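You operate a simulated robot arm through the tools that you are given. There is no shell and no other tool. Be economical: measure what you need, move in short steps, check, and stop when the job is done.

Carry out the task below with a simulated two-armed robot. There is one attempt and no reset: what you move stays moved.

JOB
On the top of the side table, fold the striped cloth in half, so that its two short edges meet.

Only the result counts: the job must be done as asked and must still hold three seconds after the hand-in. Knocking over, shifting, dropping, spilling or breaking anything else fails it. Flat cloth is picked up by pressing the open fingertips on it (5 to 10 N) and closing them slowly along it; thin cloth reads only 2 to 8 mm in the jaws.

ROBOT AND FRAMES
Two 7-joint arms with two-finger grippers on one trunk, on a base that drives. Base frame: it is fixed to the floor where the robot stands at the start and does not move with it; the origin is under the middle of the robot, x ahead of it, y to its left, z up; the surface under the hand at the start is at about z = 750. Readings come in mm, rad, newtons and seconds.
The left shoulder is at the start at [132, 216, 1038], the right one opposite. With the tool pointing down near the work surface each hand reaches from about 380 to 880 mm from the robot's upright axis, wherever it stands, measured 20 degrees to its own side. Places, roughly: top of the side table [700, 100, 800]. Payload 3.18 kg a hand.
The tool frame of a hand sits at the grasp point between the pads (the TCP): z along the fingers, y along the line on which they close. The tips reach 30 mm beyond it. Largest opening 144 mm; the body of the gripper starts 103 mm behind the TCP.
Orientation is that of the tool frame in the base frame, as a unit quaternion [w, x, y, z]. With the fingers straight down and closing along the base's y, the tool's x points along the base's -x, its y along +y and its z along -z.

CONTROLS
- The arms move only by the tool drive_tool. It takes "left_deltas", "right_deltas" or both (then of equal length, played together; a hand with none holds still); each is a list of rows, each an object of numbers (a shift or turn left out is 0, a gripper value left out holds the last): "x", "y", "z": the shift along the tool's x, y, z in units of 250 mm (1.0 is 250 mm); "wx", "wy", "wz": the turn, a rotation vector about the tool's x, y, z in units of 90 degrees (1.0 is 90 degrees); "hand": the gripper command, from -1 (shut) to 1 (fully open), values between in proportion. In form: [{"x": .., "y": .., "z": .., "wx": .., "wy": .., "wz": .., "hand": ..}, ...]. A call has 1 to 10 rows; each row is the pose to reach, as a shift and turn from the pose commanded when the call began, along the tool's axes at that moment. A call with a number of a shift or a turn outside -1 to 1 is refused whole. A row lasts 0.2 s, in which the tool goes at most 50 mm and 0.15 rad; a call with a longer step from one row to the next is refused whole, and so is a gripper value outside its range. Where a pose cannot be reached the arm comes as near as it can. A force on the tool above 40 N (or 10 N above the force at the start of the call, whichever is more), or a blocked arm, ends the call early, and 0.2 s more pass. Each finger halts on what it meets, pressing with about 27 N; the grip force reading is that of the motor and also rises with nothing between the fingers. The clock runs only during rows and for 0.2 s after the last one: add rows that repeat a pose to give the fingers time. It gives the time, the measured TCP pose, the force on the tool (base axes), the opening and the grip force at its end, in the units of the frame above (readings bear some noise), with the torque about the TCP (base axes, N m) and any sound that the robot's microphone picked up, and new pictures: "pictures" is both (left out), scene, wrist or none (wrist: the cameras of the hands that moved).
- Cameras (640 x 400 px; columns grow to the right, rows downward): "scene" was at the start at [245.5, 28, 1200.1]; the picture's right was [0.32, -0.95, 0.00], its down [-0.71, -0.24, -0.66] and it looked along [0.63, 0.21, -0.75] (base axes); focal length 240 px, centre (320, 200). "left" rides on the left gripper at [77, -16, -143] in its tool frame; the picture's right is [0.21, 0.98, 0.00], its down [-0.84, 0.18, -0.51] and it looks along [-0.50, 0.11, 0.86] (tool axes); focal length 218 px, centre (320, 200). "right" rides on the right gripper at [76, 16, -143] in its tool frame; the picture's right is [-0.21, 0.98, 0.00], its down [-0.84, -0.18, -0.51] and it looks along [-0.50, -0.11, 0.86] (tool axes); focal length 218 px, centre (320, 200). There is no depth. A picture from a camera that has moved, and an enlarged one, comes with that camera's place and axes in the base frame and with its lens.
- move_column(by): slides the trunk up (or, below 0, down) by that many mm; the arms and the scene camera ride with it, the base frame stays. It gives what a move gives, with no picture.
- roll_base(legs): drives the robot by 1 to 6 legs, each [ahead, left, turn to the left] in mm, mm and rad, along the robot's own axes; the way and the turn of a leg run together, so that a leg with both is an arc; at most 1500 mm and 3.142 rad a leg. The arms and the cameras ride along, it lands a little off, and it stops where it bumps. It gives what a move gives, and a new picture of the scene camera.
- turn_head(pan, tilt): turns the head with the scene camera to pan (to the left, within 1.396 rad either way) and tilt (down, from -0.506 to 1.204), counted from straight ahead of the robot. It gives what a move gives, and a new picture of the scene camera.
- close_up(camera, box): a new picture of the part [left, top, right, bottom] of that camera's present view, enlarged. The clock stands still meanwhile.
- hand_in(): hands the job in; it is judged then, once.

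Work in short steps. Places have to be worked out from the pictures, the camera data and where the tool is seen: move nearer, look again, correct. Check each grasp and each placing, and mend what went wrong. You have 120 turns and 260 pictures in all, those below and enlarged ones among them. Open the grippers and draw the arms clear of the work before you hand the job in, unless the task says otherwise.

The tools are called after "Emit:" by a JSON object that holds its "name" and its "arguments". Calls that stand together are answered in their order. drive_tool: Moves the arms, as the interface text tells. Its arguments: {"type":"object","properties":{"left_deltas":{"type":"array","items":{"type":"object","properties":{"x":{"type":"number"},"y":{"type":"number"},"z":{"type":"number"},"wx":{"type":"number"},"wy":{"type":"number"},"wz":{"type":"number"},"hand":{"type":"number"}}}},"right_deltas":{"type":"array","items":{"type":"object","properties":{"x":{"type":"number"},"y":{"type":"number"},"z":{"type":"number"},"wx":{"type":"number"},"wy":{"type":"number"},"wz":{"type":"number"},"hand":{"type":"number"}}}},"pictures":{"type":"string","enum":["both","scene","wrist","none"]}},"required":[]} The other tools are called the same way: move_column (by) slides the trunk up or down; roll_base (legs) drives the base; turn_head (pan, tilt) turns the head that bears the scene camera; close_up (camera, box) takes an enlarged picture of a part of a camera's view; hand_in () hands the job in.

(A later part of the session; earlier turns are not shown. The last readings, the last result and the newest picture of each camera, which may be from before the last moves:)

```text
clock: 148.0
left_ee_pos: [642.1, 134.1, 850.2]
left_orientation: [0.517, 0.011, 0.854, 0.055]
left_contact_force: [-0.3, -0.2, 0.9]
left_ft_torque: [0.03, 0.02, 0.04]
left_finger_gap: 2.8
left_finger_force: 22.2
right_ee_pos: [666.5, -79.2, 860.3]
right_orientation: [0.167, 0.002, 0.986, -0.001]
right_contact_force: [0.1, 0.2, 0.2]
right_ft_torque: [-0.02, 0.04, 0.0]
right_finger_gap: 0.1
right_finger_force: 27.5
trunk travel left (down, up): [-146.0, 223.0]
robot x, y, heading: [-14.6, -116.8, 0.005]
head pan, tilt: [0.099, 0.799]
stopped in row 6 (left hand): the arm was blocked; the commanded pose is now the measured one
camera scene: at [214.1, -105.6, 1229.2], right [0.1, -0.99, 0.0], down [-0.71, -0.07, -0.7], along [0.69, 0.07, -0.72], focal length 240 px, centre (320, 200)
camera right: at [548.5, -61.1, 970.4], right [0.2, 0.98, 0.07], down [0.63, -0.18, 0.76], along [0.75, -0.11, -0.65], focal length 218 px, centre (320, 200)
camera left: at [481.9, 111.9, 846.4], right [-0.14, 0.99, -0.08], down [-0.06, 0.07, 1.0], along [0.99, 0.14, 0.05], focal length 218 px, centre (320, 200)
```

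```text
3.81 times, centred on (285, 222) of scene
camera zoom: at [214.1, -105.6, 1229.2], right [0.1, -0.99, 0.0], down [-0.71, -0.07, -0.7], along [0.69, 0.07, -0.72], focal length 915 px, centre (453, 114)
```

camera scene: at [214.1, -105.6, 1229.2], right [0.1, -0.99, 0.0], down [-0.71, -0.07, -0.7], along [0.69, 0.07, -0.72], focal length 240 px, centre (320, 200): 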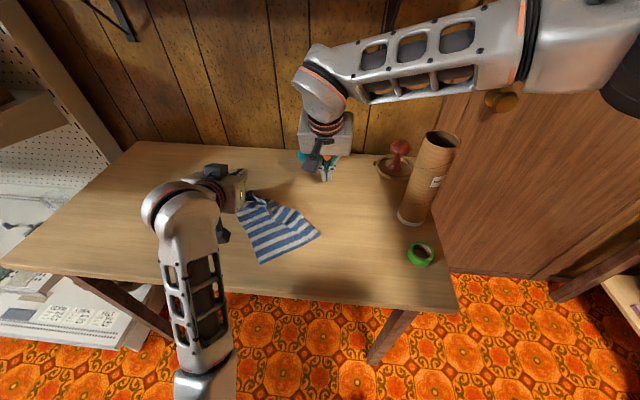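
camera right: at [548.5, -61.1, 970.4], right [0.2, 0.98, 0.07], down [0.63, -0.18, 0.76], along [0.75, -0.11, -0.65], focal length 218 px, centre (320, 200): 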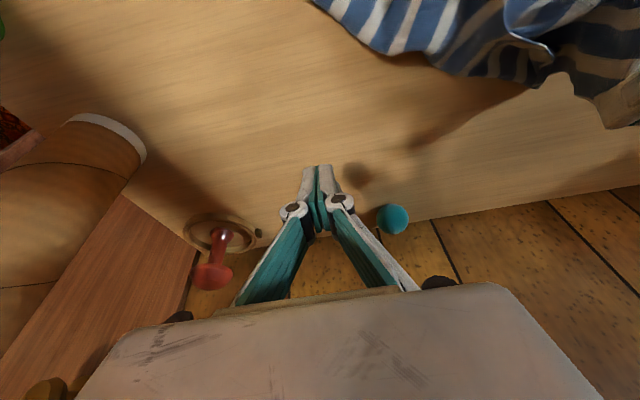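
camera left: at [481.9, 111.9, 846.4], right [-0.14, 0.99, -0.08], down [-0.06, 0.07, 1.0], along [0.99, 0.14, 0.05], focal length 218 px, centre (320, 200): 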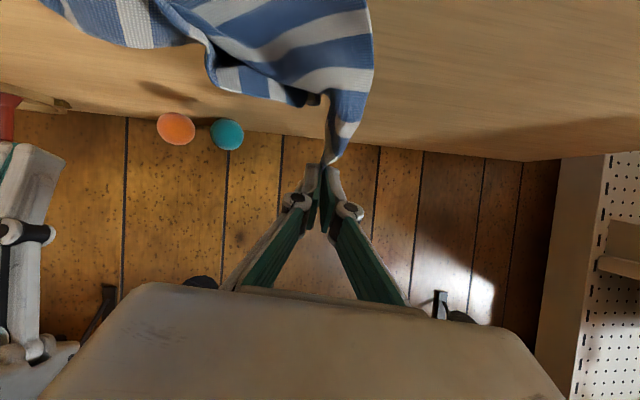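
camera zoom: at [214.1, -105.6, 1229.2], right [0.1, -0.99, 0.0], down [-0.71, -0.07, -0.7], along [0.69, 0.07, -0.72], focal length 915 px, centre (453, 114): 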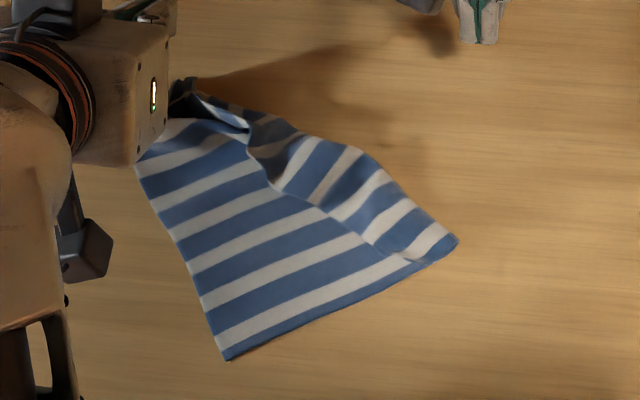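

I'll re-spread with both hands: the left keeps hold of A while the right picks up corner C (561, −72) to pull the cloth straight. The right goes down onto C now.

Emit:
{"name": "drive_tool", "arguments": {"right_deltas": [{"x": 0.11, "y": 0.023, "z": 0.004, "wy": 0.053, "hand": -0.42}, {"x": 0.22, "y": 0.046, "z": 0.008, "wy": 0.107, "hand": -0.42}, {"x": 0.33, "y": 0.07, "z": 0.012, "wy": 0.16, "hand": -0.42}, {"x": 0.438, "y": 0.092, "z": 0.016, "wy": 0.213, "hand": -0.42}, {"x": 0.455, "y": 0.092, "z": 0.065, "wy": 0.213, "hand": -0.42}, {"x": 0.47, "y": 0.092, "z": 0.11, "wy": 0.213, "hand": -0.42}, {"x": 0.48, "y": 0.092, "z": 0.135, "wy": 0.213, "hand": -0.42}, {"x": 0.48, "y": 0.092, "z": 0.135, "wy": 0.213, "hand": -0.42}], "pictures": "wrist"}}

```text
clock: 149.8
left_ee_pos: [643.1, 133.2, 850.3]
left_orientation: [0.517, 0.011, 0.854, 0.055]
left_contact_force: [0.9, 0.3, -0.5]
left_ft_torque: [-0.03, 0.04, 0.0]
left_finger_gap: 3.6
left_finger_force: 27.4
right_ee_pos: [564.9, -57.4, 789.8]
right_orientation: [0.0, 0.002, 1.0, 0.0]
right_contact_force: [0.0, 0.2, 0.4]
right_ft_torque: [0.03, -0.01, -0.02]
right_finger_gap: 41.9
right_finger_force: 0.0
trunk travel left (down, up): [-146.0, 223.0]
robot x, y, heading: [-15.1, -116.4, 0.005]
head pan, tilt: [0.099, 0.799]
camera right: at [489.8, -39.2, 932.9], right [0.21, 0.98, 0.0], down [0.84, -0.18, 0.51], along [0.5, -0.11, -0.86], focal length 218 px, centre (320, 200)
```

right: 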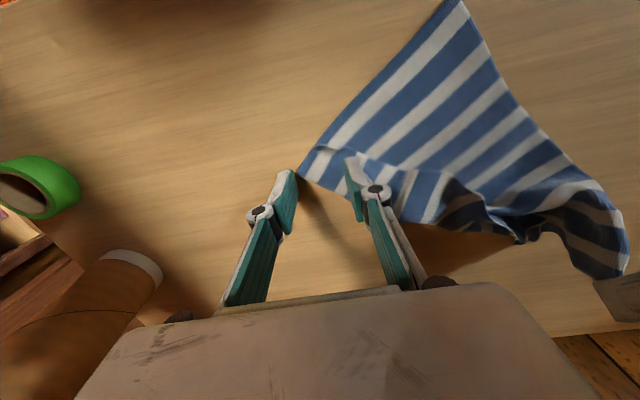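

Emit:
{"name": "drive_tool", "arguments": {"right_deltas": [{"z": 0.03}, {"z": 0.042, "hand": -0.45}, {"z": 0.043, "hand": -0.54}, {"z": 0.043, "hand": -0.63}, {"z": 0.043, "hand": -0.72}, {"z": 0.043, "hand": -0.81}, {"z": 0.043, "hand": -0.9}, {"z": 0.043, "hand": -1.0}, {"z": 0.043, "hand": -1.0}, {"z": -0.02, "hand": -1.0}], "pictures": "none"}}

```text
clock: 152.0
left_ee_pos: [642.7, 133.8, 851.9]
left_orientation: [0.518, 0.011, 0.853, 0.055]
left_contact_force: [-1.0, 0.0, -0.4]
left_ft_torque: [-0.01, 0.08, 0.02]
left_finger_gap: 0.3
left_finger_force: 22.3
right_ee_pos: [564.8, -55.8, 793.5]
right_orientation: [0.0, 0.002, 1.0, 0.0]
right_contact_force: [-0.1, 0.2, -0.9]
right_ft_torque: [0.01, 0.03, 0.0]
right_finger_gap: 4.5
right_finger_force: 26.5
trunk travel left (down, up): [-146.0, 223.0]
robot x, y, heading: [-10.5, -119.2, 0.001]
head pan, tilt: [0.099, 0.799]
```

C is held (4.5 mm). I pull C toward the robot/right and A outward with the left, spreading the cloth along its diagonal.

Emit:
{"name": "drive_tool", "arguments": {"left_deltas": [{"x": 0.013, "y": 0.003, "z": 0.05}, {"x": 0.026, "y": 0.007, "z": 0.1}, {"x": 0.04, "y": 0.01, "z": 0.15}, {"x": 0.053, "y": 0.013, "z": 0.2}, {"x": 0.066, "y": 0.017, "z": 0.25}, {"x": 0.079, "y": 0.02, "z": 0.3}, {"x": 0.079, "y": 0.02, "z": 0.3}], "right_deltas": [{"x": 0.03, "y": -0.035}, {"x": 0.06, "y": -0.07}, {"x": 0.09, "y": -0.105}, {"x": 0.12, "y": -0.14}, {"x": 0.15, "y": -0.175}, {"x": 0.18, "y": -0.208}, {"x": 0.18, "y": -0.208}], "pictures": "both"}}

```text
clock: 153.6
left_ee_pos: [700.4, 140.8, 800.9]
left_orientation: [0.518, 0.019, 0.853, 0.055]
left_contact_force: [0.1, 0.9, -0.4]
left_ft_torque: [0.0, -0.01, 0.01]
left_finger_gap: 0.4
left_finger_force: 27.2
right_ee_pos: [519.6, -108.5, 792.7]
right_orientation: [0.0, 0.002, 1.0, -0.001]
right_contact_force: [-1.1, -2.4, 1.2]
right_ft_torque: [0.14, -0.01, 0.01]
right_finger_gap: 2.5
right_finger_force: 30.3
trunk travel left (down, up): [-146.0, 223.0]
robot x, y, heading: [-14.4, -116.2, 0.005]
head pan, tilt: [0.099, 0.799]
camera scene: at [214.2, -106.0, 1229.2], right [0.1, -0.99, 0.0], down [-0.71, -0.07, -0.7], along [0.69, 0.07, -0.72], focal length 240 px, centre (320, 200)
camera right: at [443.5, -90.2, 936.4], right [0.21, 0.98, 0.0], down [0.84, -0.18, 0.51], along [0.5, -0.11, -0.86], focal length 218 px, centre (320, 200)
camera left: at [540.3, 119.8, 795.8], right [-0.12, 0.99, -0.07], down [-0.07, 0.07, 1.0], along [0.99, 0.13, 0.06], focal length 218 px, centre (320, 200)
```

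scene: 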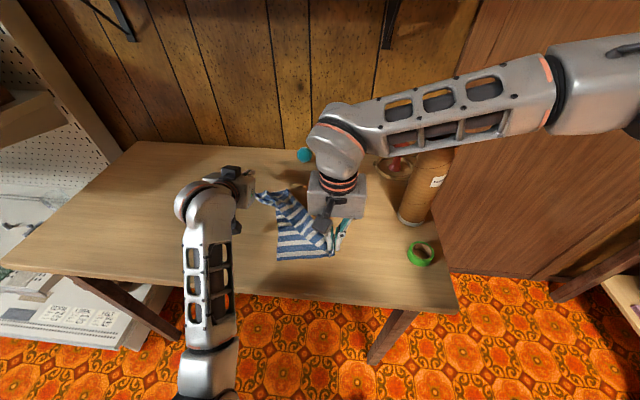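
right: 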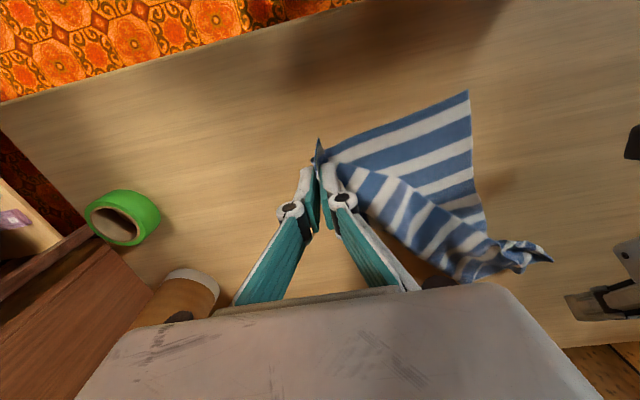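
left: 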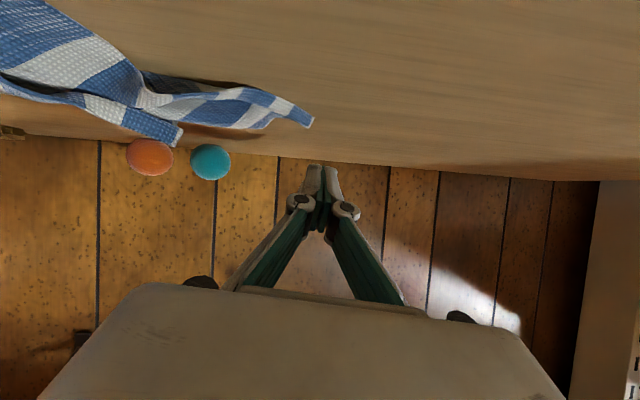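

The left slipped off A. From here the right hand alone will do it: I release C, park the left hand clear, and go look at B.

Emit:
{"name": "drive_tool", "arguments": {"left_deltas": [{"x": -0.05, "y": 0.0, "z": -0.03}, {"x": -0.04, "y": 0.05, "z": -0.1}, {"x": -0.02, "y": 0.1, "z": -0.18}, {"x": 0.0, "y": 0.15, "z": -0.26}, {"x": 0.02, "y": 0.2, "z": -0.34}, {"x": 0.04, "y": 0.25, "z": -0.42}, {"x": 0.064, "y": 0.3, "z": -0.497}, {"x": 0.064, "y": 0.3, "z": -0.497}, {"x": 0.064, "y": 0.3, "z": -0.497}, {"x": 0.064, "y": 0.3, "z": -0.497}], "right_deltas": [{"x": 0.04, "y": -0.05}, {"x": 0.06, "y": -0.07, "z": 0.03}, {"x": 0.06, "y": -0.07, "z": 0.04, "hand": -0.75}, {"x": 0.06, "y": -0.07, "z": 0.04, "hand": -0.5}, {"x": 0.06, "y": -0.07, "z": -0.1, "hand": -0.5}, {"x": 0.06, "y": -0.07, "z": -0.25, "hand": -0.5}, {"x": -0.08, "y": 0.0, "z": -0.3, "hand": -0.5}, {"x": -0.22, "y": 0.08, "z": -0.3, "hand": -0.5}, {"x": -0.34, "y": 0.19, "z": -0.3, "hand": -0.5}, {"x": -0.34, "y": 0.19, "z": -0.3, "hand": -0.5}], "pictures": "both"}}

```text
clock: 155.1
left_ee_pos: [597.5, 227.7, 857.6]
left_orientation: [0.52, 0.051, 0.845, 0.111]
left_contact_force: [-0.3, 0.0, 1.4]
left_ft_torque: [0.01, 0.01, 0.0]
left_finger_gap: 0.0
left_finger_force: 26.8
left hand out of reach, approached as far as the arm can: row 7
right_ee_pos: [516.3, -118.6, 861.4]
right_orientation: [0.001, 0.002, 1.0, -0.001]
right_contact_force: [0.4, 0.6, -1.1]
right_ft_torque: [-0.02, 0.02, 0.0]
right_finger_gap: 35.9
right_finger_force: 0.2
trunk travel left (down, up): [-146.0, 223.0]
robot x, y, heading: [-14.4, -116.0, 0.003]
head pan, tilt: [0.099, 0.799]
stopped in row 7 (left hand): the arm was blocked; the commanded pose is now the measured one
camera scene: at [214.9, -105.6, 1228.9], right [0.1, -0.99, 0.0], down [-0.71, -0.07, -0.7], along [0.69, 0.07, -0.72], focal length 240 px, centre (320, 200)
camera right: at [440.2, -101.0, 1003.7], right [0.21, 0.98, 0.0], down [0.84, -0.18, 0.51], along [0.5, -0.11, -0.86], focal length 218 px, centre (320, 200)
camera left: at [436.5, 208.3, 849.7], right [-0.12, 0.99, 0.05], down [-0.08, -0.06, 0.99], along [0.99, 0.12, 0.08], focal length 218 px, centre (320, 200)
```

scene: 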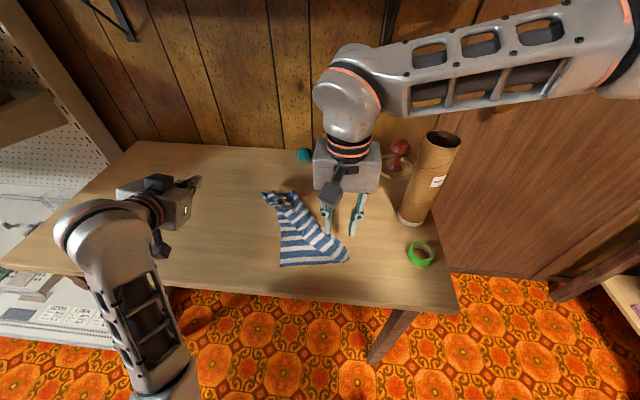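
right: 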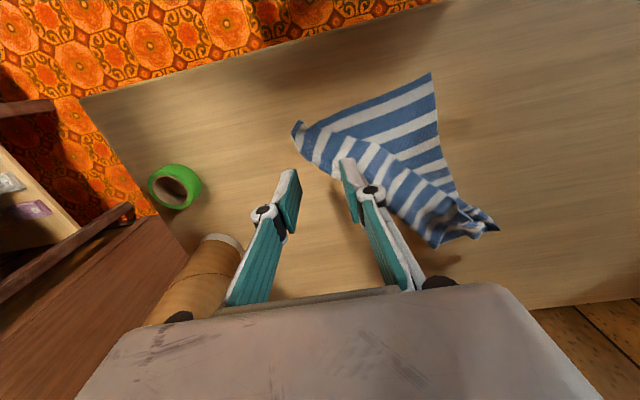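
left: 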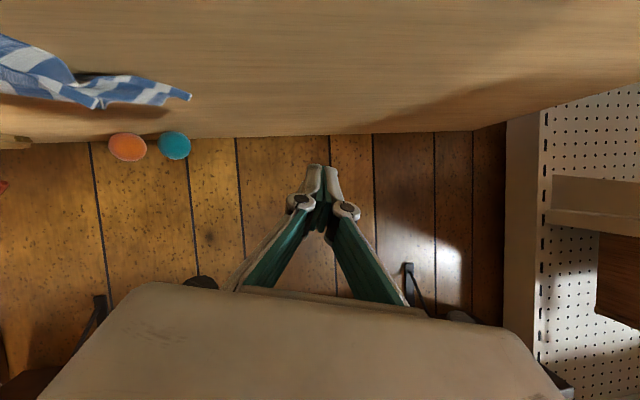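

B is at about (703, 23). I shift the base 130 mm left for comfortable right-hand reach, then move above B.

Emit:
{"name": "roll_base", "arguments": {"legs": [[15, 130, 0]]}}

Emit:
{"name": "drive_tool", "arguments": {"right_deltas": [{"x": -0.15, "y": 0.02}, {"x": -0.3, "y": 0.04}, {"x": -0.45, "y": 0.06, "z": 0.03}, {"x": -0.6, "y": 0.06, "z": 0.08}, {"x": -0.6, "y": 0.06, "z": 0.08}], "pictures": "wrist"}}

Emit:
{"name": "close_up", "arguments": {"camera": "right", "box": [200, 20, 520, 220]}}

```text
clock: 156.9
left_ee_pos: [611.7, 358.6, 859.1]
left_orientation: [0.521, 0.051, 0.845, 0.111]
left_contact_force: [0.1, 0.8, 0.3]
left_ft_torque: [0.0, 0.02, -0.01]
left_finger_gap: 0.0
left_finger_force: 27.1
right_ee_pos: [531.4, 12.5, 861.2]
right_orientation: [0.001, 0.002, 1.0, 0.0]
right_contact_force: [0.7, 0.0, -0.5]
right_ft_torque: [-0.01, -0.02, 0.02]
right_finger_gap: 35.9
right_finger_force: 0.0
trunk travel left (down, up): [-146.0, 223.0]
robot x, y, heading: [-3.4, 13.4, -0.0]
head pan, tilt: [0.099, 0.799]
camera scene: at [229.0, 25.1, 1229.1], right [0.1, -0.99, 0.0], down [-0.71, -0.07, -0.7], along [0.69, 0.07, -0.72], focal length 240 px, centre (320, 200)
```

scene: 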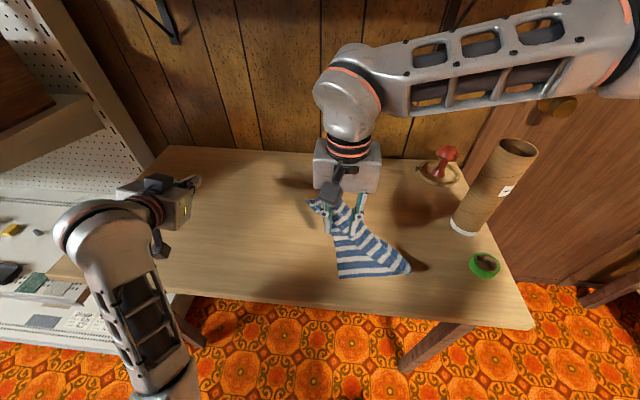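

```text
clock: 158.1
left_ee_pos: [611.4, 358.6, 860.0]
left_orientation: [0.521, 0.051, 0.845, 0.112]
left_contact_force: [-0.2, 0.1, 0.3]
left_ft_torque: [0.04, -0.01, -0.01]
left_finger_gap: 0.1
left_finger_force: 26.8
right_ee_pos: [679.5, 28.2, 841.3]
right_orientation: [0.002, 0.002, 1.0, 0.001]
right_contact_force: [-0.3, 0.3, 0.0]
right_ft_torque: [0.0, -0.01, 0.01]
right_finger_gap: 35.7
right_finger_force: 0.0
trunk travel left (down, up): [-146.0, 223.0]
robot x, y, heading: [0.5, 16.4, 0.002]
head pan, tilt: [0.099, 0.799]
camera right: at [604.0, 44.1, 983.9], right [0.21, 0.98, 0.0], down [0.84, -0.18, 0.51], along [0.5, -0.11, -0.86], focal length 218 px, centre (320, 200)
```

right: 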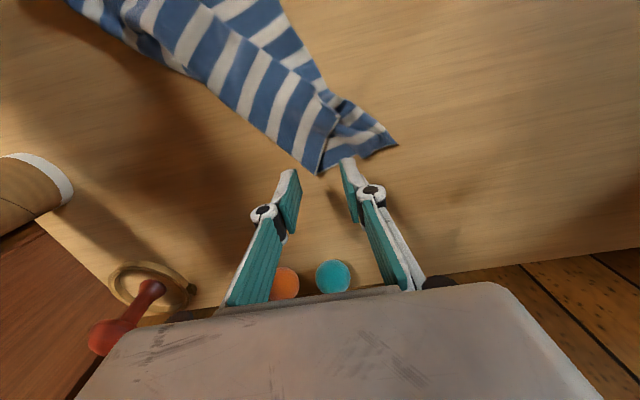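

```text
2.00 times, centred on (360, 120) of right
camera zoom: at [604.0, 44.1, 983.9], right [0.21, 0.98, 0.0], down [0.84, -0.18, 0.51], along [0.5, -0.11, -0.86], focal length 436 px, centre (240, 360)
```

zoom: 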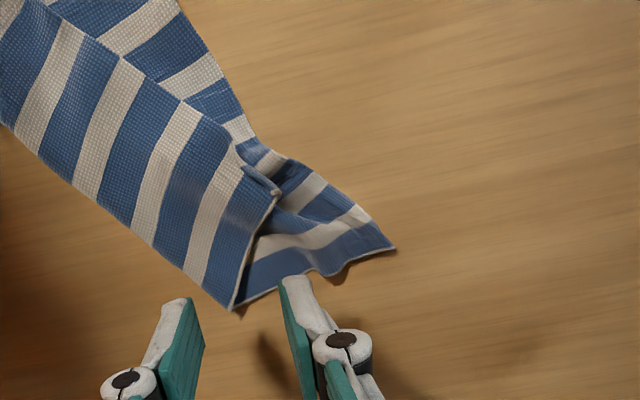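

B is folded on top at about (650, 52). I try flipping it open by a light fingertip drag across the fold line, toward (722, −46).

Emit:
{"name": "drive_tool", "arguments": {"right_deltas": [{"x": 0.07, "y": 0.044, "z": 0.06, "hand": -1}, {"x": 0.138, "y": 0.088, "z": 0.14, "hand": -1}, {"x": 0.138, "y": 0.088, "z": 0.21, "hand": -1}, {"x": 0.138, "y": 0.088, "z": 0.236, "hand": -1}, {"x": 0.066, "y": -0.006, "z": 0.237, "hand": -1}, {"x": -0.006, "y": -0.1, "z": 0.237, "hand": -1}, {"x": -0.078, "y": -0.194, "z": 0.237, "hand": -1}, {"x": -0.15, "y": -0.288, "z": 0.237, "hand": -1}, {"x": -0.15, "y": -0.288, "z": 0.12, "hand": -1}, {"x": -0.1, "y": -0.2, "z": 0.0, "hand": -1}], "pictures": "wrist"}}

Emit:
{"name": "close_up", "arguments": {"camera": "scene", "box": [290, 180, 430, 290]}}

```text
clock: 160.3
left_ee_pos: [611.4, 359.6, 859.6]
left_orientation: [0.522, 0.049, 0.844, 0.111]
left_contact_force: [-0.2, 0.7, -0.4]
left_ft_torque: [0.01, 0.0, 0.01]
left_finger_gap: 0.0
left_finger_force: 26.7
right_ee_pos: [706.8, -21.8, 844.1]
right_orientation: [0.002, 0.002, 1.0, 0.0]
right_contact_force: [-0.9, 1.3, -0.3]
right_ft_torque: [0.0, -0.01, -0.02]
right_finger_gap: 0.0
right_finger_force: 27.2
trunk travel left (down, up): [-146.0, 223.0]
robot x, y, heading: [1.4, 15.0, 0.003]
head pan, tilt: [0.099, 0.799]
camera right: at [629.3, -4.3, 986.2], right [0.21, 0.98, 0.0], down [0.84, -0.18, 0.51], along [0.5, -0.11, -0.86], focal length 218 px, centre (320, 200)
```

right: 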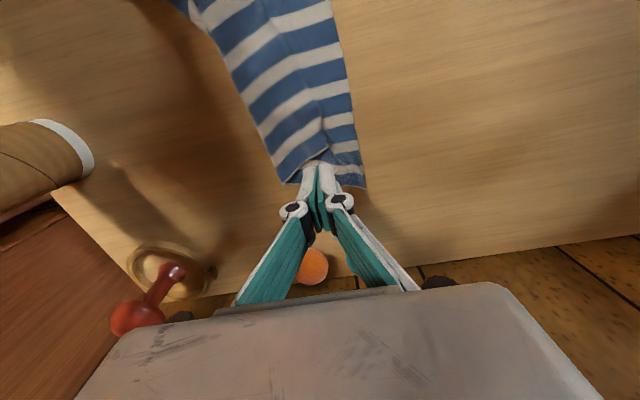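

```text
3.64 times, centred on (360, 235) of scene
camera zoom: at [228.3, 25.3, 1229.4], right [0.1, -0.99, 0.0], down [-0.71, -0.07, -0.7], along [0.69, 0.07, -0.72], focal length 874 px, centre (174, 73)
```

zoom: 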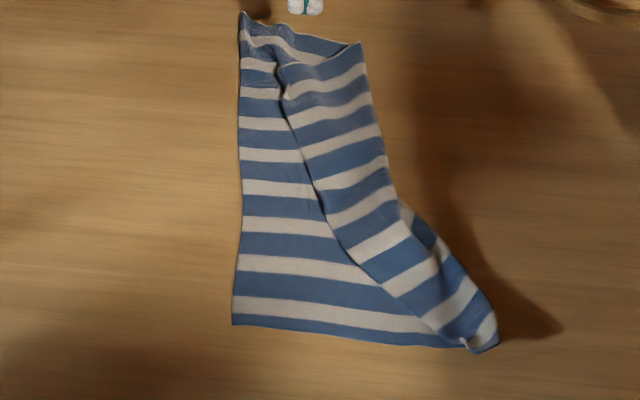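

The cloth is now straight but with its right side folded over lengthwise, B on top at about (682, −12). I try a very light, narrow pinch of the top layer at B and lift.

Emit:
{"name": "drive_tool", "arguments": {"right_deltas": [{"x": 0.07, "y": -0.004, "z": 0.08, "hand": -0.8}, {"x": 0.14, "y": -0.008, "z": 0.16, "hand": -0.8}, {"x": 0.14, "y": -0.008, "z": 0.22, "hand": -0.8}, {"x": 0.14, "y": -0.008, "z": 0.241, "hand": -0.8}, {"x": 0.14, "y": -0.008, "z": 0.241, "hand": -0.84}, {"x": 0.14, "y": -0.008, "z": 0.241, "hand": -0.9}, {"x": 0.14, "y": -0.008, "z": 0.241, "hand": -1}, {"x": 0.14, "y": -0.008, "z": 0.241, "hand": -1}, {"x": 0.14, "y": -0.02, "z": 0.18, "hand": -1}, {"x": 0.14, "y": -0.06, "z": 0.1, "hand": -1}], "pictures": "wrist"}}

Emit:
{"name": "close_up", "arguments": {"camera": "scene", "box": [290, 180, 430, 290]}}

```text
clock: 162.5
left_ee_pos: [610.9, 358.6, 859.7]
left_orientation: [0.522, 0.05, 0.844, 0.112]
left_contact_force: [-0.4, 0.8, -0.4]
left_ft_torque: [-0.02, -0.01, -0.02]
left_finger_gap: 0.0
left_finger_force: 27.3
right_ee_pos: [670.3, -37.4, 818.5]
right_orientation: [0.002, 0.002, 1.0, 0.0]
right_contact_force: [0.1, 0.5, -1.1]
right_ft_torque: [0.05, 0.03, 0.05]
right_finger_gap: 0.1
right_finger_force: 21.1
trunk travel left (down, up): [-146.0, 223.0]
robot x, y, heading: [2.0, 14.0, 0.007]
head pan, tilt: [0.099, 0.799]
camera right: at [594.9, -20.2, 961.1], right [0.21, 0.98, 0.0], down [0.84, -0.18, 0.51], along [0.5, -0.11, -0.86], focal length 218 px, centre (320, 200)
```

right: 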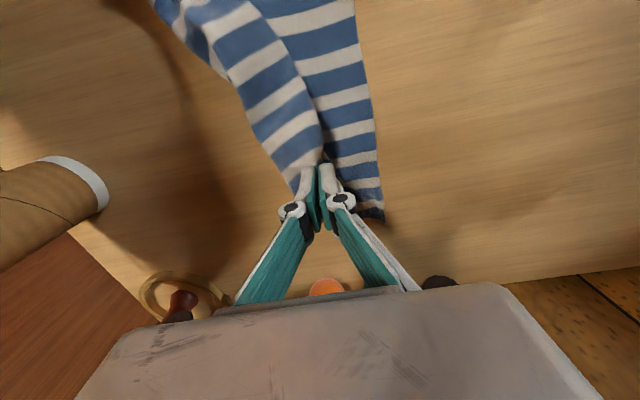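

```text
3.64 times, centred on (360, 235) of scene
camera zoom: at [228.5, 24.6, 1229.3], right [0.1, -0.99, 0.0], down [-0.71, -0.07, -0.7], along [0.69, 0.07, -0.72], focal length 874 px, centre (174, 73)
```

zoom: 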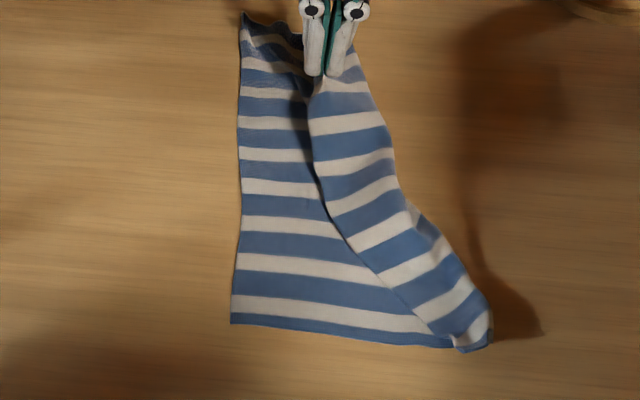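

Excellent — only the top layer came up. I carry B up and over to the right and lay it flat at about (737, −150).

Emit:
{"name": "drive_tool", "arguments": {"right_deltas": [{"y": -0.05, "z": -0.12}, {"x": -0.02, "y": -0.15, "z": -0.22}, {"x": -0.06, "y": -0.26, "z": -0.28}, {"x": -0.12, "y": -0.36, "z": -0.24}, {"x": -0.18, "y": -0.43, "z": -0.12}, {"x": -0.24, "y": -0.46, "z": 0.02}, {"x": -0.27, "y": -0.46, "z": 0.14}, {"x": -0.27, "y": -0.46, "z": 0.14, "hand": -0.7}, {"x": -0.27, "y": -0.46, "z": 0.0, "hand": -0.7}, {"x": -0.14, "y": -0.46, "z": -0.12, "hand": -0.7}], "pictures": "wrist"}}

Emit:
{"name": "close_up", "arguments": {"camera": "scene", "box": [290, 170, 450, 290]}}

```text
clock: 164.7
left_ee_pos: [611.1, 359.3, 859.9]
left_orientation: [0.522, 0.05, 0.844, 0.112]
left_contact_force: [-0.1, -0.5, -0.1]
left_ft_torque: [0.03, 0.01, 0.04]
left_finger_gap: 0.0
left_finger_force: 27.3
right_ee_pos: [705.4, -153.5, 845.9]
right_orientation: [0.002, 0.002, 1.0, 0.0]
right_contact_force: [0.6, 0.7, -0.1]
right_ft_torque: [0.0, -0.04, 0.0]
right_finger_gap: 21.5
right_finger_force: 0.1
trunk travel left (down, up): [-146.0, 223.0]
robot x, y, heading: [4.1, 12.1, 0.002]
head pan, tilt: [0.099, 0.799]
camera right: at [628.7, -135.9, 989.1], right [0.21, 0.98, 0.0], down [0.84, -0.18, 0.51], along [0.5, -0.11, -0.86], focal length 218 px, centre (320, 200)
```

right: 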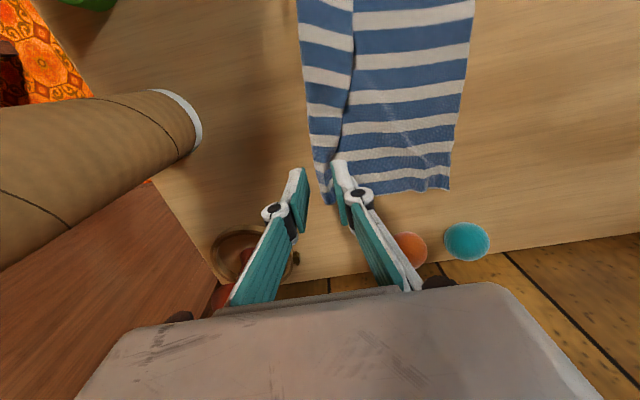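

```text
3.33 times, centred on (370, 230) of scene
camera zoom: at [227.9, 24.7, 1229.6], right [0.1, -0.99, 0.0], down [-0.71, -0.07, -0.7], along [0.69, 0.07, -0.72], focal length 801 px, centre (153, 100)
```

zoom: 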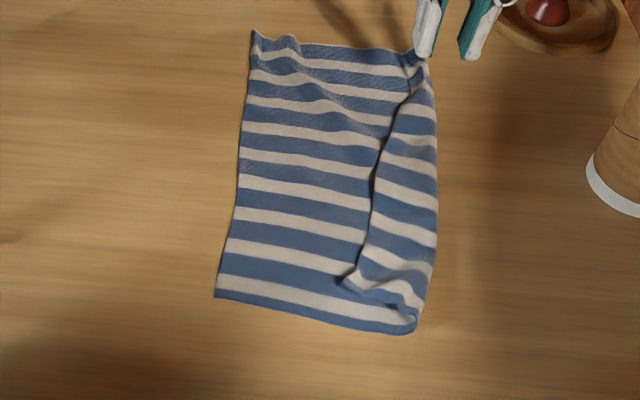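

Nearly there: B is flat, but corner C is folded on top at about (527, −75). I use the same light pinch on C, carry it over to its flat place at about (495, −175), and release.

Emit:
{"name": "drive_tool", "arguments": {"right_deltas": [{"x": 0.14, "y": 0.05, "hand": -0.8}, {"x": 0.28, "y": 0.1, "hand": -0.8}, {"x": 0.42, "y": 0.16, "z": 0.02, "hand": -0.8}, {"x": 0.56, "y": 0.21, "z": 0.08, "hand": -0.8}, {"x": 0.68, "y": 0.26, "z": 0.16, "hand": -0.8}, {"x": 0.68, "y": 0.26, "z": 0.23, "hand": -0.8}, {"x": 0.68, "y": 0.26, "z": 0.249, "hand": -0.82}, {"x": 0.68, "y": 0.26, "z": 0.249, "hand": -0.88}, {"x": 0.68, "y": 0.26, "z": 0.249, "hand": -1}, {"x": 0.68, "y": 0.26, "z": 0.249, "hand": -1}], "pictures": "none"}}

Emit:
{"name": "drive_tool", "arguments": {"right_deltas": [{"z": -0.08}, {"z": -0.18, "y": -0.06}, {"z": -0.26, "y": -0.15, "x": 0.03}, {"z": -0.26, "y": -0.25, "x": 0.08}, {"z": -0.18, "y": -0.32, "x": 0.12}, {"z": -0.06, "y": -0.34, "x": 0.14}, {"z": -0.01, "y": -0.34, "x": 0.14}, {"z": -0.01, "y": -0.34, "x": 0.14, "hand": -0.7}, {"z": -0.16, "y": -0.34, "x": 0.14, "hand": -0.7}, {"z": -0.32, "y": -0.34, "x": 0.0, "hand": -0.7}], "pictures": "wrist"}}

Emit:
{"name": "close_up", "arguments": {"camera": "scene", "box": [290, 170, 450, 290]}}

```text
clock: 166.9
left_ee_pos: [611.5, 359.3, 859.0]
left_orientation: [0.521, 0.05, 0.845, 0.112]
left_contact_force: [-0.1, -0.2, 0.2]
left_ft_torque: [0.02, -0.02, 0.0]
left_finger_gap: 0.0
left_finger_force: 26.6
right_ee_pos: [534.8, -88.6, 784.6]
right_orientation: [0.002, 0.002, 1.0, 0.0]
right_contact_force: [-0.2, -0.3, -0.1]
right_ft_torque: [0.01, 0.01, -0.03]
right_finger_gap: 0.0
right_finger_force: 27.1
trunk travel left (down, up): [-146.0, 223.0]
robot x, y, heading: [1.3, 13.0, 0.003]
head pan, tilt: [0.099, 0.799]
```

```text
refused: row 10 steps farther than a row can; nothing moved
```

```text
3.33 times, centred on (370, 230) of scene
camera zoom: at [229.0, 24.8, 1229.1], right [0.1, -0.99, 0.0], down [-0.71, -0.07, -0.7], along [0.69, 0.07, -0.72], focal length 801 px, centre (153, 100)
```

zoom: 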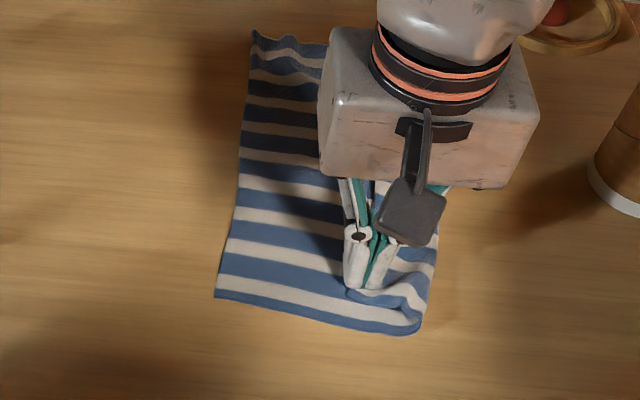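

It didn't touch (0 N). I reopen, go 2.5 mm lower and 7 mm further into the flap, pinch, then carry.

Emit:
{"name": "drive_tool", "arguments": {"right_deltas": [{"z": -0.03, "y": -0.015, "hand": -0.8}, {"z": -0.03, "y": -0.03, "hand": -0.8}, {"z": 0.0, "y": -0.03, "hand": -0.8}, {"z": 0.011, "y": -0.03, "hand": -0.8}, {"z": 0.011, "y": -0.03, "hand": -0.84}, {"z": 0.011, "y": -0.03, "hand": -0.9}, {"z": 0.011, "y": -0.03, "hand": -1}, {"z": 0.011, "y": -0.03, "hand": -1}, {"z": -0.06, "y": -0.04, "hand": -1}, {"z": -0.14, "y": -0.06, "hand": -1}], "pictures": "wrist"}}

Emit:
{"name": "drive_tool", "arguments": {"right_deltas": [{"z": -0.08, "y": -0.06}, {"z": -0.12, "y": -0.15, "x": 0.03}, {"z": -0.12, "y": -0.23, "x": 0.08}, {"z": -0.02, "y": -0.27, "x": 0.12}, {"z": 0.1, "y": -0.28, "x": 0.14}, {"z": 0.14, "y": -0.28, "x": 0.14}, {"z": 0.14, "y": -0.28, "x": 0.14, "hand": -0.7}, {"z": 0.0, "y": -0.28, "x": 0.12, "hand": -0.7}, {"z": -0.16, "y": -0.28, "x": 0.06, "hand": -0.7}, {"z": -0.2, "y": -0.22, "x": -0.08, "hand": -0.7}], "pictures": "wrist"}}

Emit:
{"name": "close_up", "arguments": {"camera": "scene", "box": [290, 170, 450, 290]}}

```text
clock: 169.1
left_ee_pos: [611.0, 358.0, 859.0]
left_orientation: [0.521, 0.05, 0.845, 0.112]
left_contact_force: [-0.2, 0.3, -0.2]
left_ft_torque: [-0.02, 0.02, 0.01]
left_finger_gap: 0.0
left_finger_force: 26.7
right_ee_pos: [535.0, -102.7, 819.7]
right_orientation: [0.001, 0.002, 1.0, 0.0]
right_contact_force: [1.3, 0.2, 0.3]
right_ft_torque: [0.02, -0.01, -0.01]
right_finger_gap: 0.6
right_finger_force: 24.7
trunk travel left (down, up): [-146.0, 223.0]
robot x, y, heading: [-1.0, 15.6, 0.004]
head pan, tilt: [0.099, 0.799]
camera right: at [459.2, -85.4, 963.3], right [0.21, 0.98, 0.0], down [0.84, -0.18, 0.51], along [0.5, -0.11, -0.86], focal length 218 px, centre (320, 200)
```

right: 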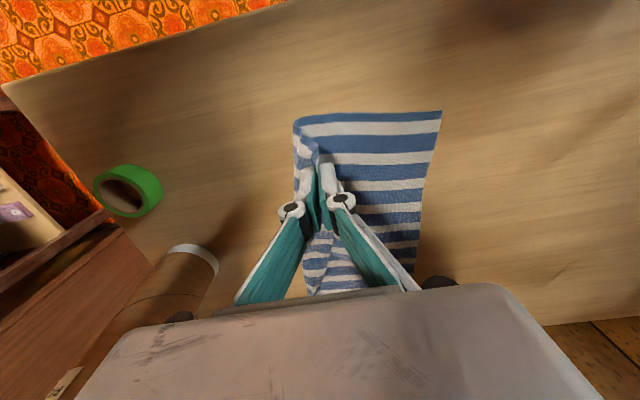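

```text
clock: 171.3
left_ee_pos: [611.5, 360.2, 858.9]
left_orientation: [0.52, 0.05, 0.845, 0.112]
left_contact_force: [-0.7, 0.5, 0.2]
left_ft_torque: [0.02, -0.01, -0.05]
left_finger_gap: 0.0
left_finger_force: 26.9
right_ee_pos: [556.4, -156.7, 868.8]
right_orientation: [0.001, 0.002, 1.0, 0.0]
right_contact_force: [-0.2, 0.6, 0.0]
right_ft_torque: [-0.01, 0.01, -0.02]
right_finger_gap: 21.6
right_finger_force: 0.1
trunk travel left (down, up): [-146.0, 223.0]
robot x, y, heading: [1.9, 11.5, 0.003]
head pan, tilt: [0.099, 0.799]
camera right: at [480.6, -139.1, 1011.4], right [0.21, 0.98, 0.0], down [0.84, -0.18, 0.51], along [0.5, -0.11, -0.86], focal length 218 px, centre (320, 200)
```

right: 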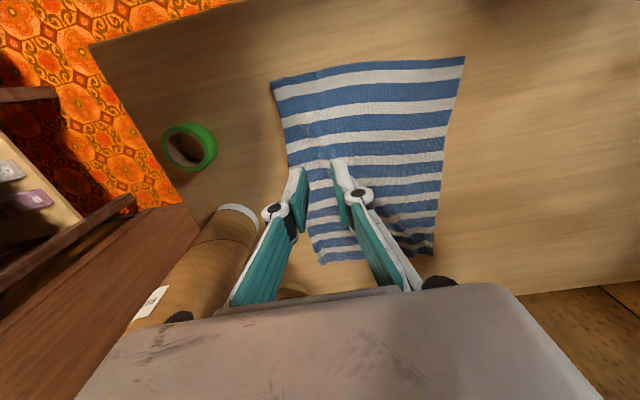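

```text
3.33 times, centred on (370, 230) of scene
camera zoom: at [229.7, 25.2, 1228.8], right [0.1, -0.99, 0.0], down [-0.71, -0.07, -0.7], along [0.69, 0.07, -0.72], focal length 801 px, centre (153, 100)
```

zoom: 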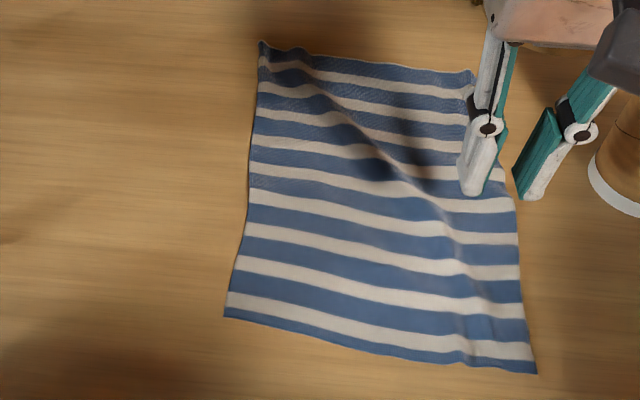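

The cloth is completely flat again: D≈(496, 5), C≈(477, −188), A≈(769, −16), B≈(751, −196). I'll fold by gripping the middle of the far edge first, approaching (753, −106) with a 20° tilt.

Emit:
{"name": "drive_tool", "arguments": {"right_deltas": [{"x": -0.13, "y": 0.034, "z": 0.03, "wy": -0.04, "hand": -0.67}, {"x": -0.26, "y": 0.068, "z": 0.06, "wy": -0.08, "hand": -0.67}, {"x": -0.39, "y": 0.1, "z": 0.1, "wy": -0.12, "hand": -0.67}, {"x": -0.52, "y": 0.136, "z": 0.13, "wy": -0.16, "hand": -0.67}, {"x": -0.65, "y": 0.17, "z": 0.16, "wy": -0.2, "hand": -0.67}, {"x": -0.788, "y": 0.204, "z": 0.2, "wy": -0.213, "hand": -0.67}, {"x": -0.788, "y": 0.204, "z": 0.27, "wy": -0.213, "hand": -0.67}, {"x": -0.788, "y": 0.204, "z": 0.31, "wy": -0.213, "hand": -0.67}, {"x": -0.788, "y": 0.204, "z": 0.33, "wy": -0.213, "hand": -0.67}], "pictures": "wrist"}}

```text
clock: 173.3
left_ee_pos: [611.8, 359.4, 859.6]
left_orientation: [0.522, 0.05, 0.844, 0.111]
left_contact_force: [-1.0, -1.0, 0.1]
left_ft_torque: [-0.05, 0.03, 0.0]
left_finger_gap: 0.1
left_finger_force: 26.2
right_ee_pos: [751.7, -108.3, 787.5]
right_orientation: [0.168, 0.003, 0.986, -0.001]
right_contact_force: [0.1, 1.2, -0.5]
right_ft_torque: [0.0, -0.03, 0.0]
right_finger_gap: 23.9
right_finger_force: 0.0
trunk travel left (down, up): [-146.0, 223.0]
robot x, y, heading: [-2.1, 10.8, 0.002]
head pan, tilt: [0.099, 0.799]
camera right: at [633.6, -90.5, 897.4], right [0.2, 0.98, 0.07], down [0.63, -0.18, 0.76], along [0.75, -0.11, -0.65], focal length 218 px, centre (320, 200)
```

right: 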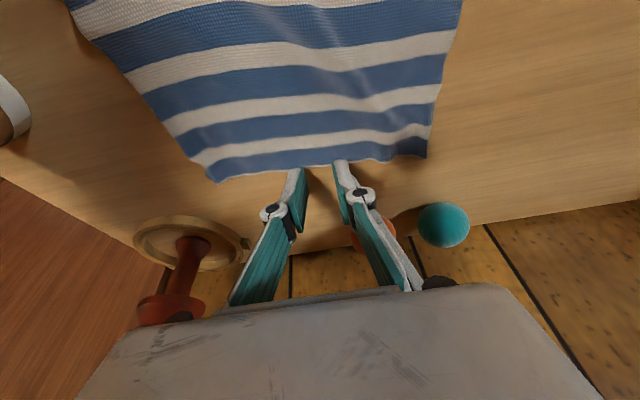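

The jaws straddle the middle of the edge. I press, pinch, lift, then carry up and back toward the fold line.

Emit:
{"name": "drive_tool", "arguments": {"right_deltas": [{"x": 0.005, "z": 0.014}, {"x": 0.0068, "z": 0.0195}, {"x": 0.0068, "z": 0.0195, "hand": -0.72}, {"x": 0.0068, "z": 0.0195, "hand": -0.78}, {"x": 0.0068, "z": 0.0195, "hand": -0.84}, {"x": 0.0068, "z": 0.0195, "hand": -0.92}, {"x": 0.0068, "z": 0.0195, "hand": -1}, {"x": 0.0068, "z": 0.0195, "hand": -1}, {"x": -0.003, "z": -0.01, "hand": -1}, {"x": -0.013, "z": -0.038, "hand": -1}], "pictures": "none"}}

Emit:
{"name": "drive_tool", "arguments": {"right_deltas": [{"x": 0.009, "z": -0.067, "wy": -0.03}, {"x": 0.018, "z": -0.133, "wy": -0.06}, {"x": 0.066, "y": 0.01, "z": -0.21, "wy": -0.09}, {"x": 0.114, "y": 0.016, "z": -0.285, "wy": -0.12}, {"x": 0.2, "y": 0.022, "z": -0.34, "wy": -0.15}, {"x": 0.295, "y": 0.028, "z": -0.398, "wy": -0.178}, {"x": 0.295, "y": 0.028, "z": -0.398, "wy": -0.178}], "pictures": "both"}}

```text
clock: 175.5
left_ee_pos: [610.6, 358.4, 858.5]
left_orientation: [0.521, 0.051, 0.845, 0.111]
left_contact_force: [0.2, -0.9, 0.1]
left_ft_torque: [0.01, 0.03, 0.01]
left_finger_gap: 0.0
left_finger_force: 26.5
right_ee_pos: [752.9, -107.9, 798.2]
right_orientation: [0.167, 0.002, 0.986, -0.002]
right_contact_force: [0.9, 0.3, -1.4]
right_ft_torque: [-0.02, 0.01, -0.01]
right_finger_gap: 1.4
right_finger_force: 24.1
trunk travel left (down, up): [-146.0, 223.0]
robot x, y, heading: [2.2, 10.7, 0.0]
head pan, tilt: [0.099, 0.799]
```

```text
clock: 177.1
left_ee_pos: [611.9, 358.6, 858.9]
left_orientation: [0.522, 0.05, 0.844, 0.111]
left_contact_force: [-1.3, -0.7, 0.6]
left_ft_torque: [0.0, 0.05, 0.0]
left_finger_gap: 0.1
left_finger_force: 27.6
right_ee_pos: [648.8, -101.7, 866.4]
right_orientation: [0.304, 0.002, 0.953, -0.001]
right_contact_force: [0.1, 0.7, 0.1]
right_ft_torque: [0.01, 0.0, 0.01]
right_finger_gap: 1.5
right_finger_force: 23.2
trunk travel left (down, up): [-146.0, 223.0]
robot x, y, heading: [0.8, 11.6, 0.009]
head pan, tilt: [0.099, 0.799]
camera scene: at [229.2, 24.8, 1229.0], right [0.1, -0.99, 0.0], down [-0.71, -0.07, -0.7], along [0.69, 0.07, -0.72], focal length 240 px, centre (320, 200)
camera right: at [505.2, -83.7, 938.7], right [0.17, 0.98, 0.12], down [0.39, -0.18, 0.9], along [0.9, -0.11, -0.42], focal length 218 px, centre (320, 200)
```

scene: 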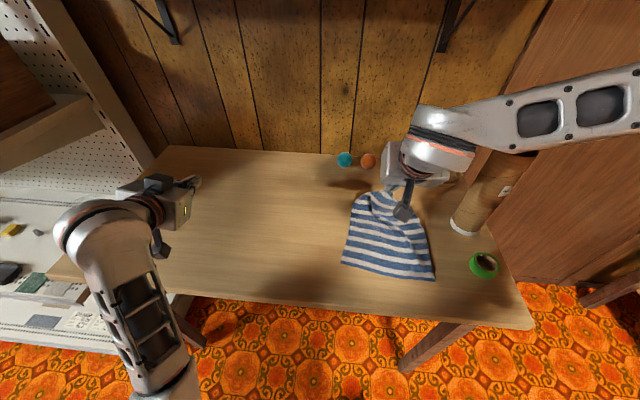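
right: 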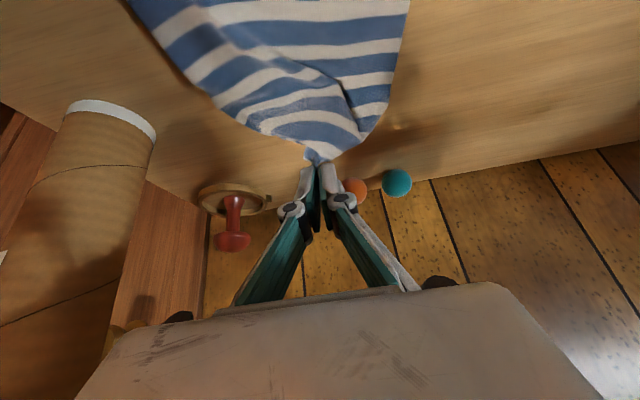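

Held well. I roll back 130 mm and then lower the edge middle onto the near edge.

Emit:
{"name": "roll_base", "arguments": {"legs": [[-65, 4, 0], [-65, 4, 0]]}}

Emit:
{"name": "drive_tool", "arguments": {"right_deltas": [{"x": 0.08, "z": 0.044}, {"x": 0.16, "z": 0.088}, {"x": 0.24, "z": 0.132}, {"x": 0.3, "z": 0.166}, {"x": 0.3, "z": 0.166}], "pictures": "wrist"}}

Emit:
{"name": "close_up", "arguments": {"camera": "scene", "box": [290, 160, 450, 280]}}

```text
clock: 178.7
left_ee_pos: [481.2, 365.4, 859.7]
left_orientation: [0.522, 0.052, 0.844, 0.11]
left_contact_force: [-0.6, 0.0, -0.5]
left_ft_torque: [-0.02, 0.02, -0.02]
left_finger_gap: 0.0
left_finger_force: 26.9
right_ee_pos: [519.3, -95.5, 866.4]
right_orientation: [0.304, 0.002, 0.953, -0.001]
right_contact_force: [0.0, 0.7, -1.1]
right_ft_torque: [0.01, -0.01, 0.02]
right_finger_gap: 2.8
right_finger_force: 31.9
trunk travel left (down, up): [-146.0, 223.0]
robot x, y, heading: [-131.7, 21.3, -0.002]
head pan, tilt: [0.099, 0.799]
camera scene: at [98.5, 32.1, 1229.3], right [0.1, -0.99, 0.0], down [-0.71, -0.07, -0.7], along [0.69, 0.07, -0.72], focal length 240 px, centre (320, 200)
```

scene: 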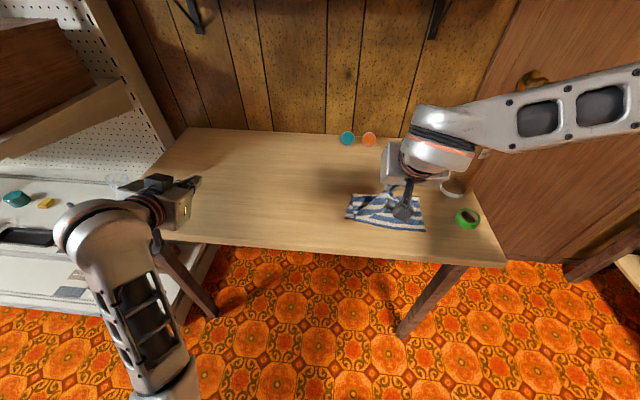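

```text
clock: 179.9
left_ee_pos: [482.3, 365.5, 858.7]
left_orientation: [0.521, 0.052, 0.845, 0.11]
left_contact_force: [-0.5, 0.1, -0.3]
left_ft_torque: [0.01, -0.02, -0.01]
left_finger_gap: 0.0
left_finger_force: 27.1
right_ee_pos: [483.1, -94.1, 788.2]
right_orientation: [0.304, 0.003, 0.953, -0.001]
right_contact_force: [-1.1, 0.1, 2.0]
right_ft_torque: [0.03, 0.01, 0.02]
right_finger_gap: 0.0
right_finger_force: 22.5
trunk travel left (down, up): [-146.0, 223.0]
robot x, y, heading: [-130.6, 22.9, 0.005]
head pan, tilt: [0.099, 0.799]
camera right: at [338.4, -76.4, 860.4], right [0.18, 0.98, 0.12], down [0.39, -0.18, 0.9], along [0.9, -0.11, -0.42], focal length 218 px, centre (320, 200)
```

right: 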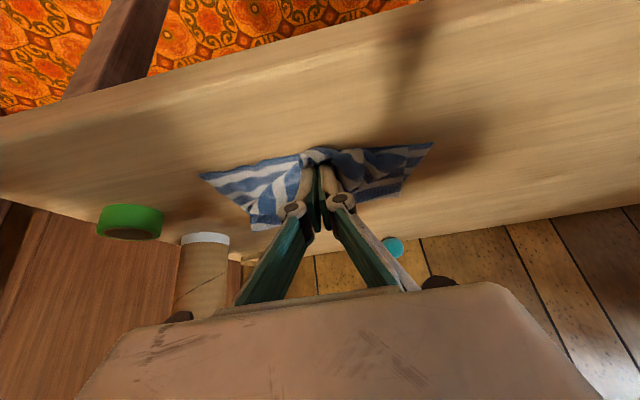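

```text
3.33 times, centred on (370, 220) of scene
camera zoom: at [99.1, 32.0, 1229.2], right [0.1, -0.99, 0.0], down [-0.71, -0.07, -0.7], along [0.69, 0.07, -0.72], focal length 801 px, centre (153, 133)
```

zoom: 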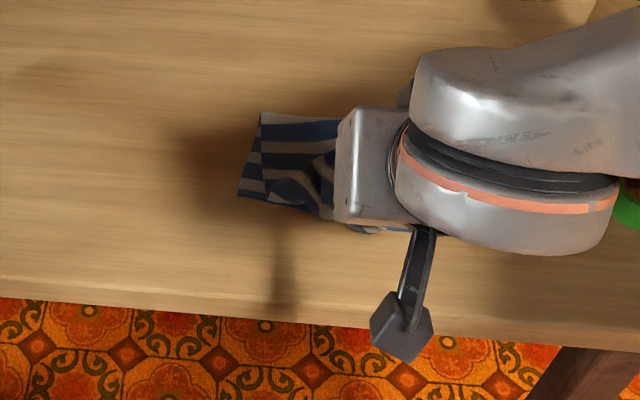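

I release gently, lift off and level the hand for a look.

Emit:
{"name": "drive_tool", "arguments": {"right_deltas": [{"hand": -0.85}, {"hand": -0.75}, {"x": -0.05, "z": -0.06, "hand": -0.75}, {"x": -0.11, "z": -0.13, "hand": -0.75}, {"x": -0.17, "z": -0.19, "wy": 0.08, "hand": -0.75}, {"x": -0.23, "z": -0.24, "wy": 0.16, "hand": -0.75}, {"x": -0.285, "z": -0.263, "wy": 0.24, "hand": -0.75}, {"x": -0.285, "z": -0.263, "wy": 0.32, "hand": -0.75}, {"x": -0.285, "z": -0.263, "wy": 0.394, "hand": -0.75}, {"x": -0.285, "z": -0.263, "wy": 0.394, "hand": -0.75}], "pictures": "none"}}

Emit:
{"name": "close_up", "arguments": {"camera": "right", "box": [140, 40, 540, 260]}}

Emit:
{"name": "close_up", "arguments": {"camera": "scene", "box": [310, 180, 450, 270]}}

```text
clock: 182.1
left_ee_pos: [482.2, 364.9, 859.0]
left_orientation: [0.522, 0.051, 0.844, 0.111]
left_contact_force: [-0.8, 0.2, 0.0]
left_ft_torque: [-0.01, -0.01, 0.0]
left_finger_gap: 0.1
left_finger_force: 26.9
right_ee_pos: [501.5, -95.9, 883.5]
right_orientation: [-0.002, 0.002, 1.0, 0.0]
right_contact_force: [-0.2, 0.0, 0.9]
right_ft_torque: [0.03, -0.03, -0.01]
right_finger_gap: 18.0
right_finger_force: 0.0
trunk travel left (down, up): [-146.0, 223.0]
robot x, y, heading: [-127.6, 22.2, 0.006]
head pan, tilt: [0.099, 0.799]
```

```text
1.60 times, centred on (340, 150) of right
camera zoom: at [426.1, -77.3, 1027.7], right [0.21, 0.98, 0.0], down [0.84, -0.18, 0.5], along [0.49, -0.11, -0.86], focal length 349 px, centre (288, 280)
```

zoom: 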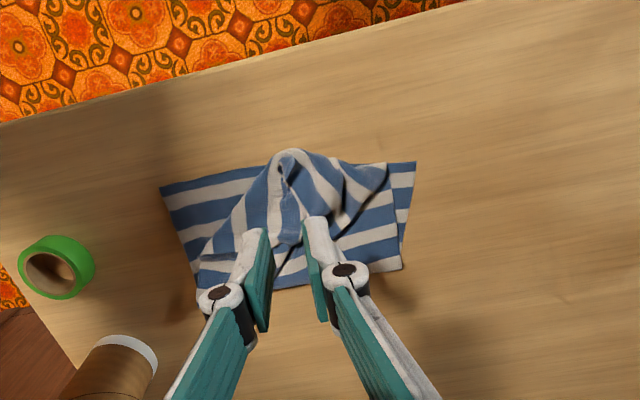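

```text
4.44 times, centred on (380, 225) of scene
camera zoom: at [99.0, 32.0, 1229.2], right [0.1, -0.99, 0.0], down [-0.71, -0.07, -0.7], along [0.69, 0.07, -0.72], focal length 1068 px, centre (53, 89)
```

zoom: 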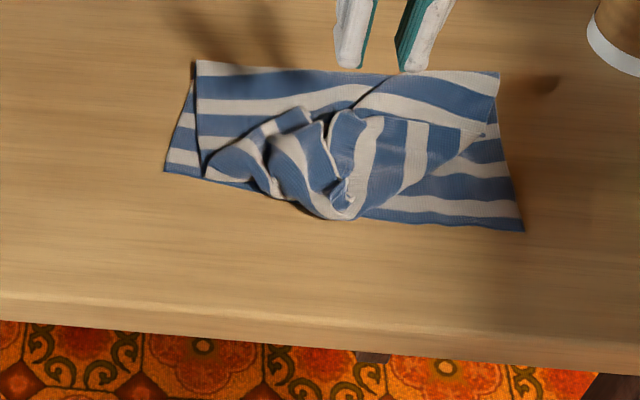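

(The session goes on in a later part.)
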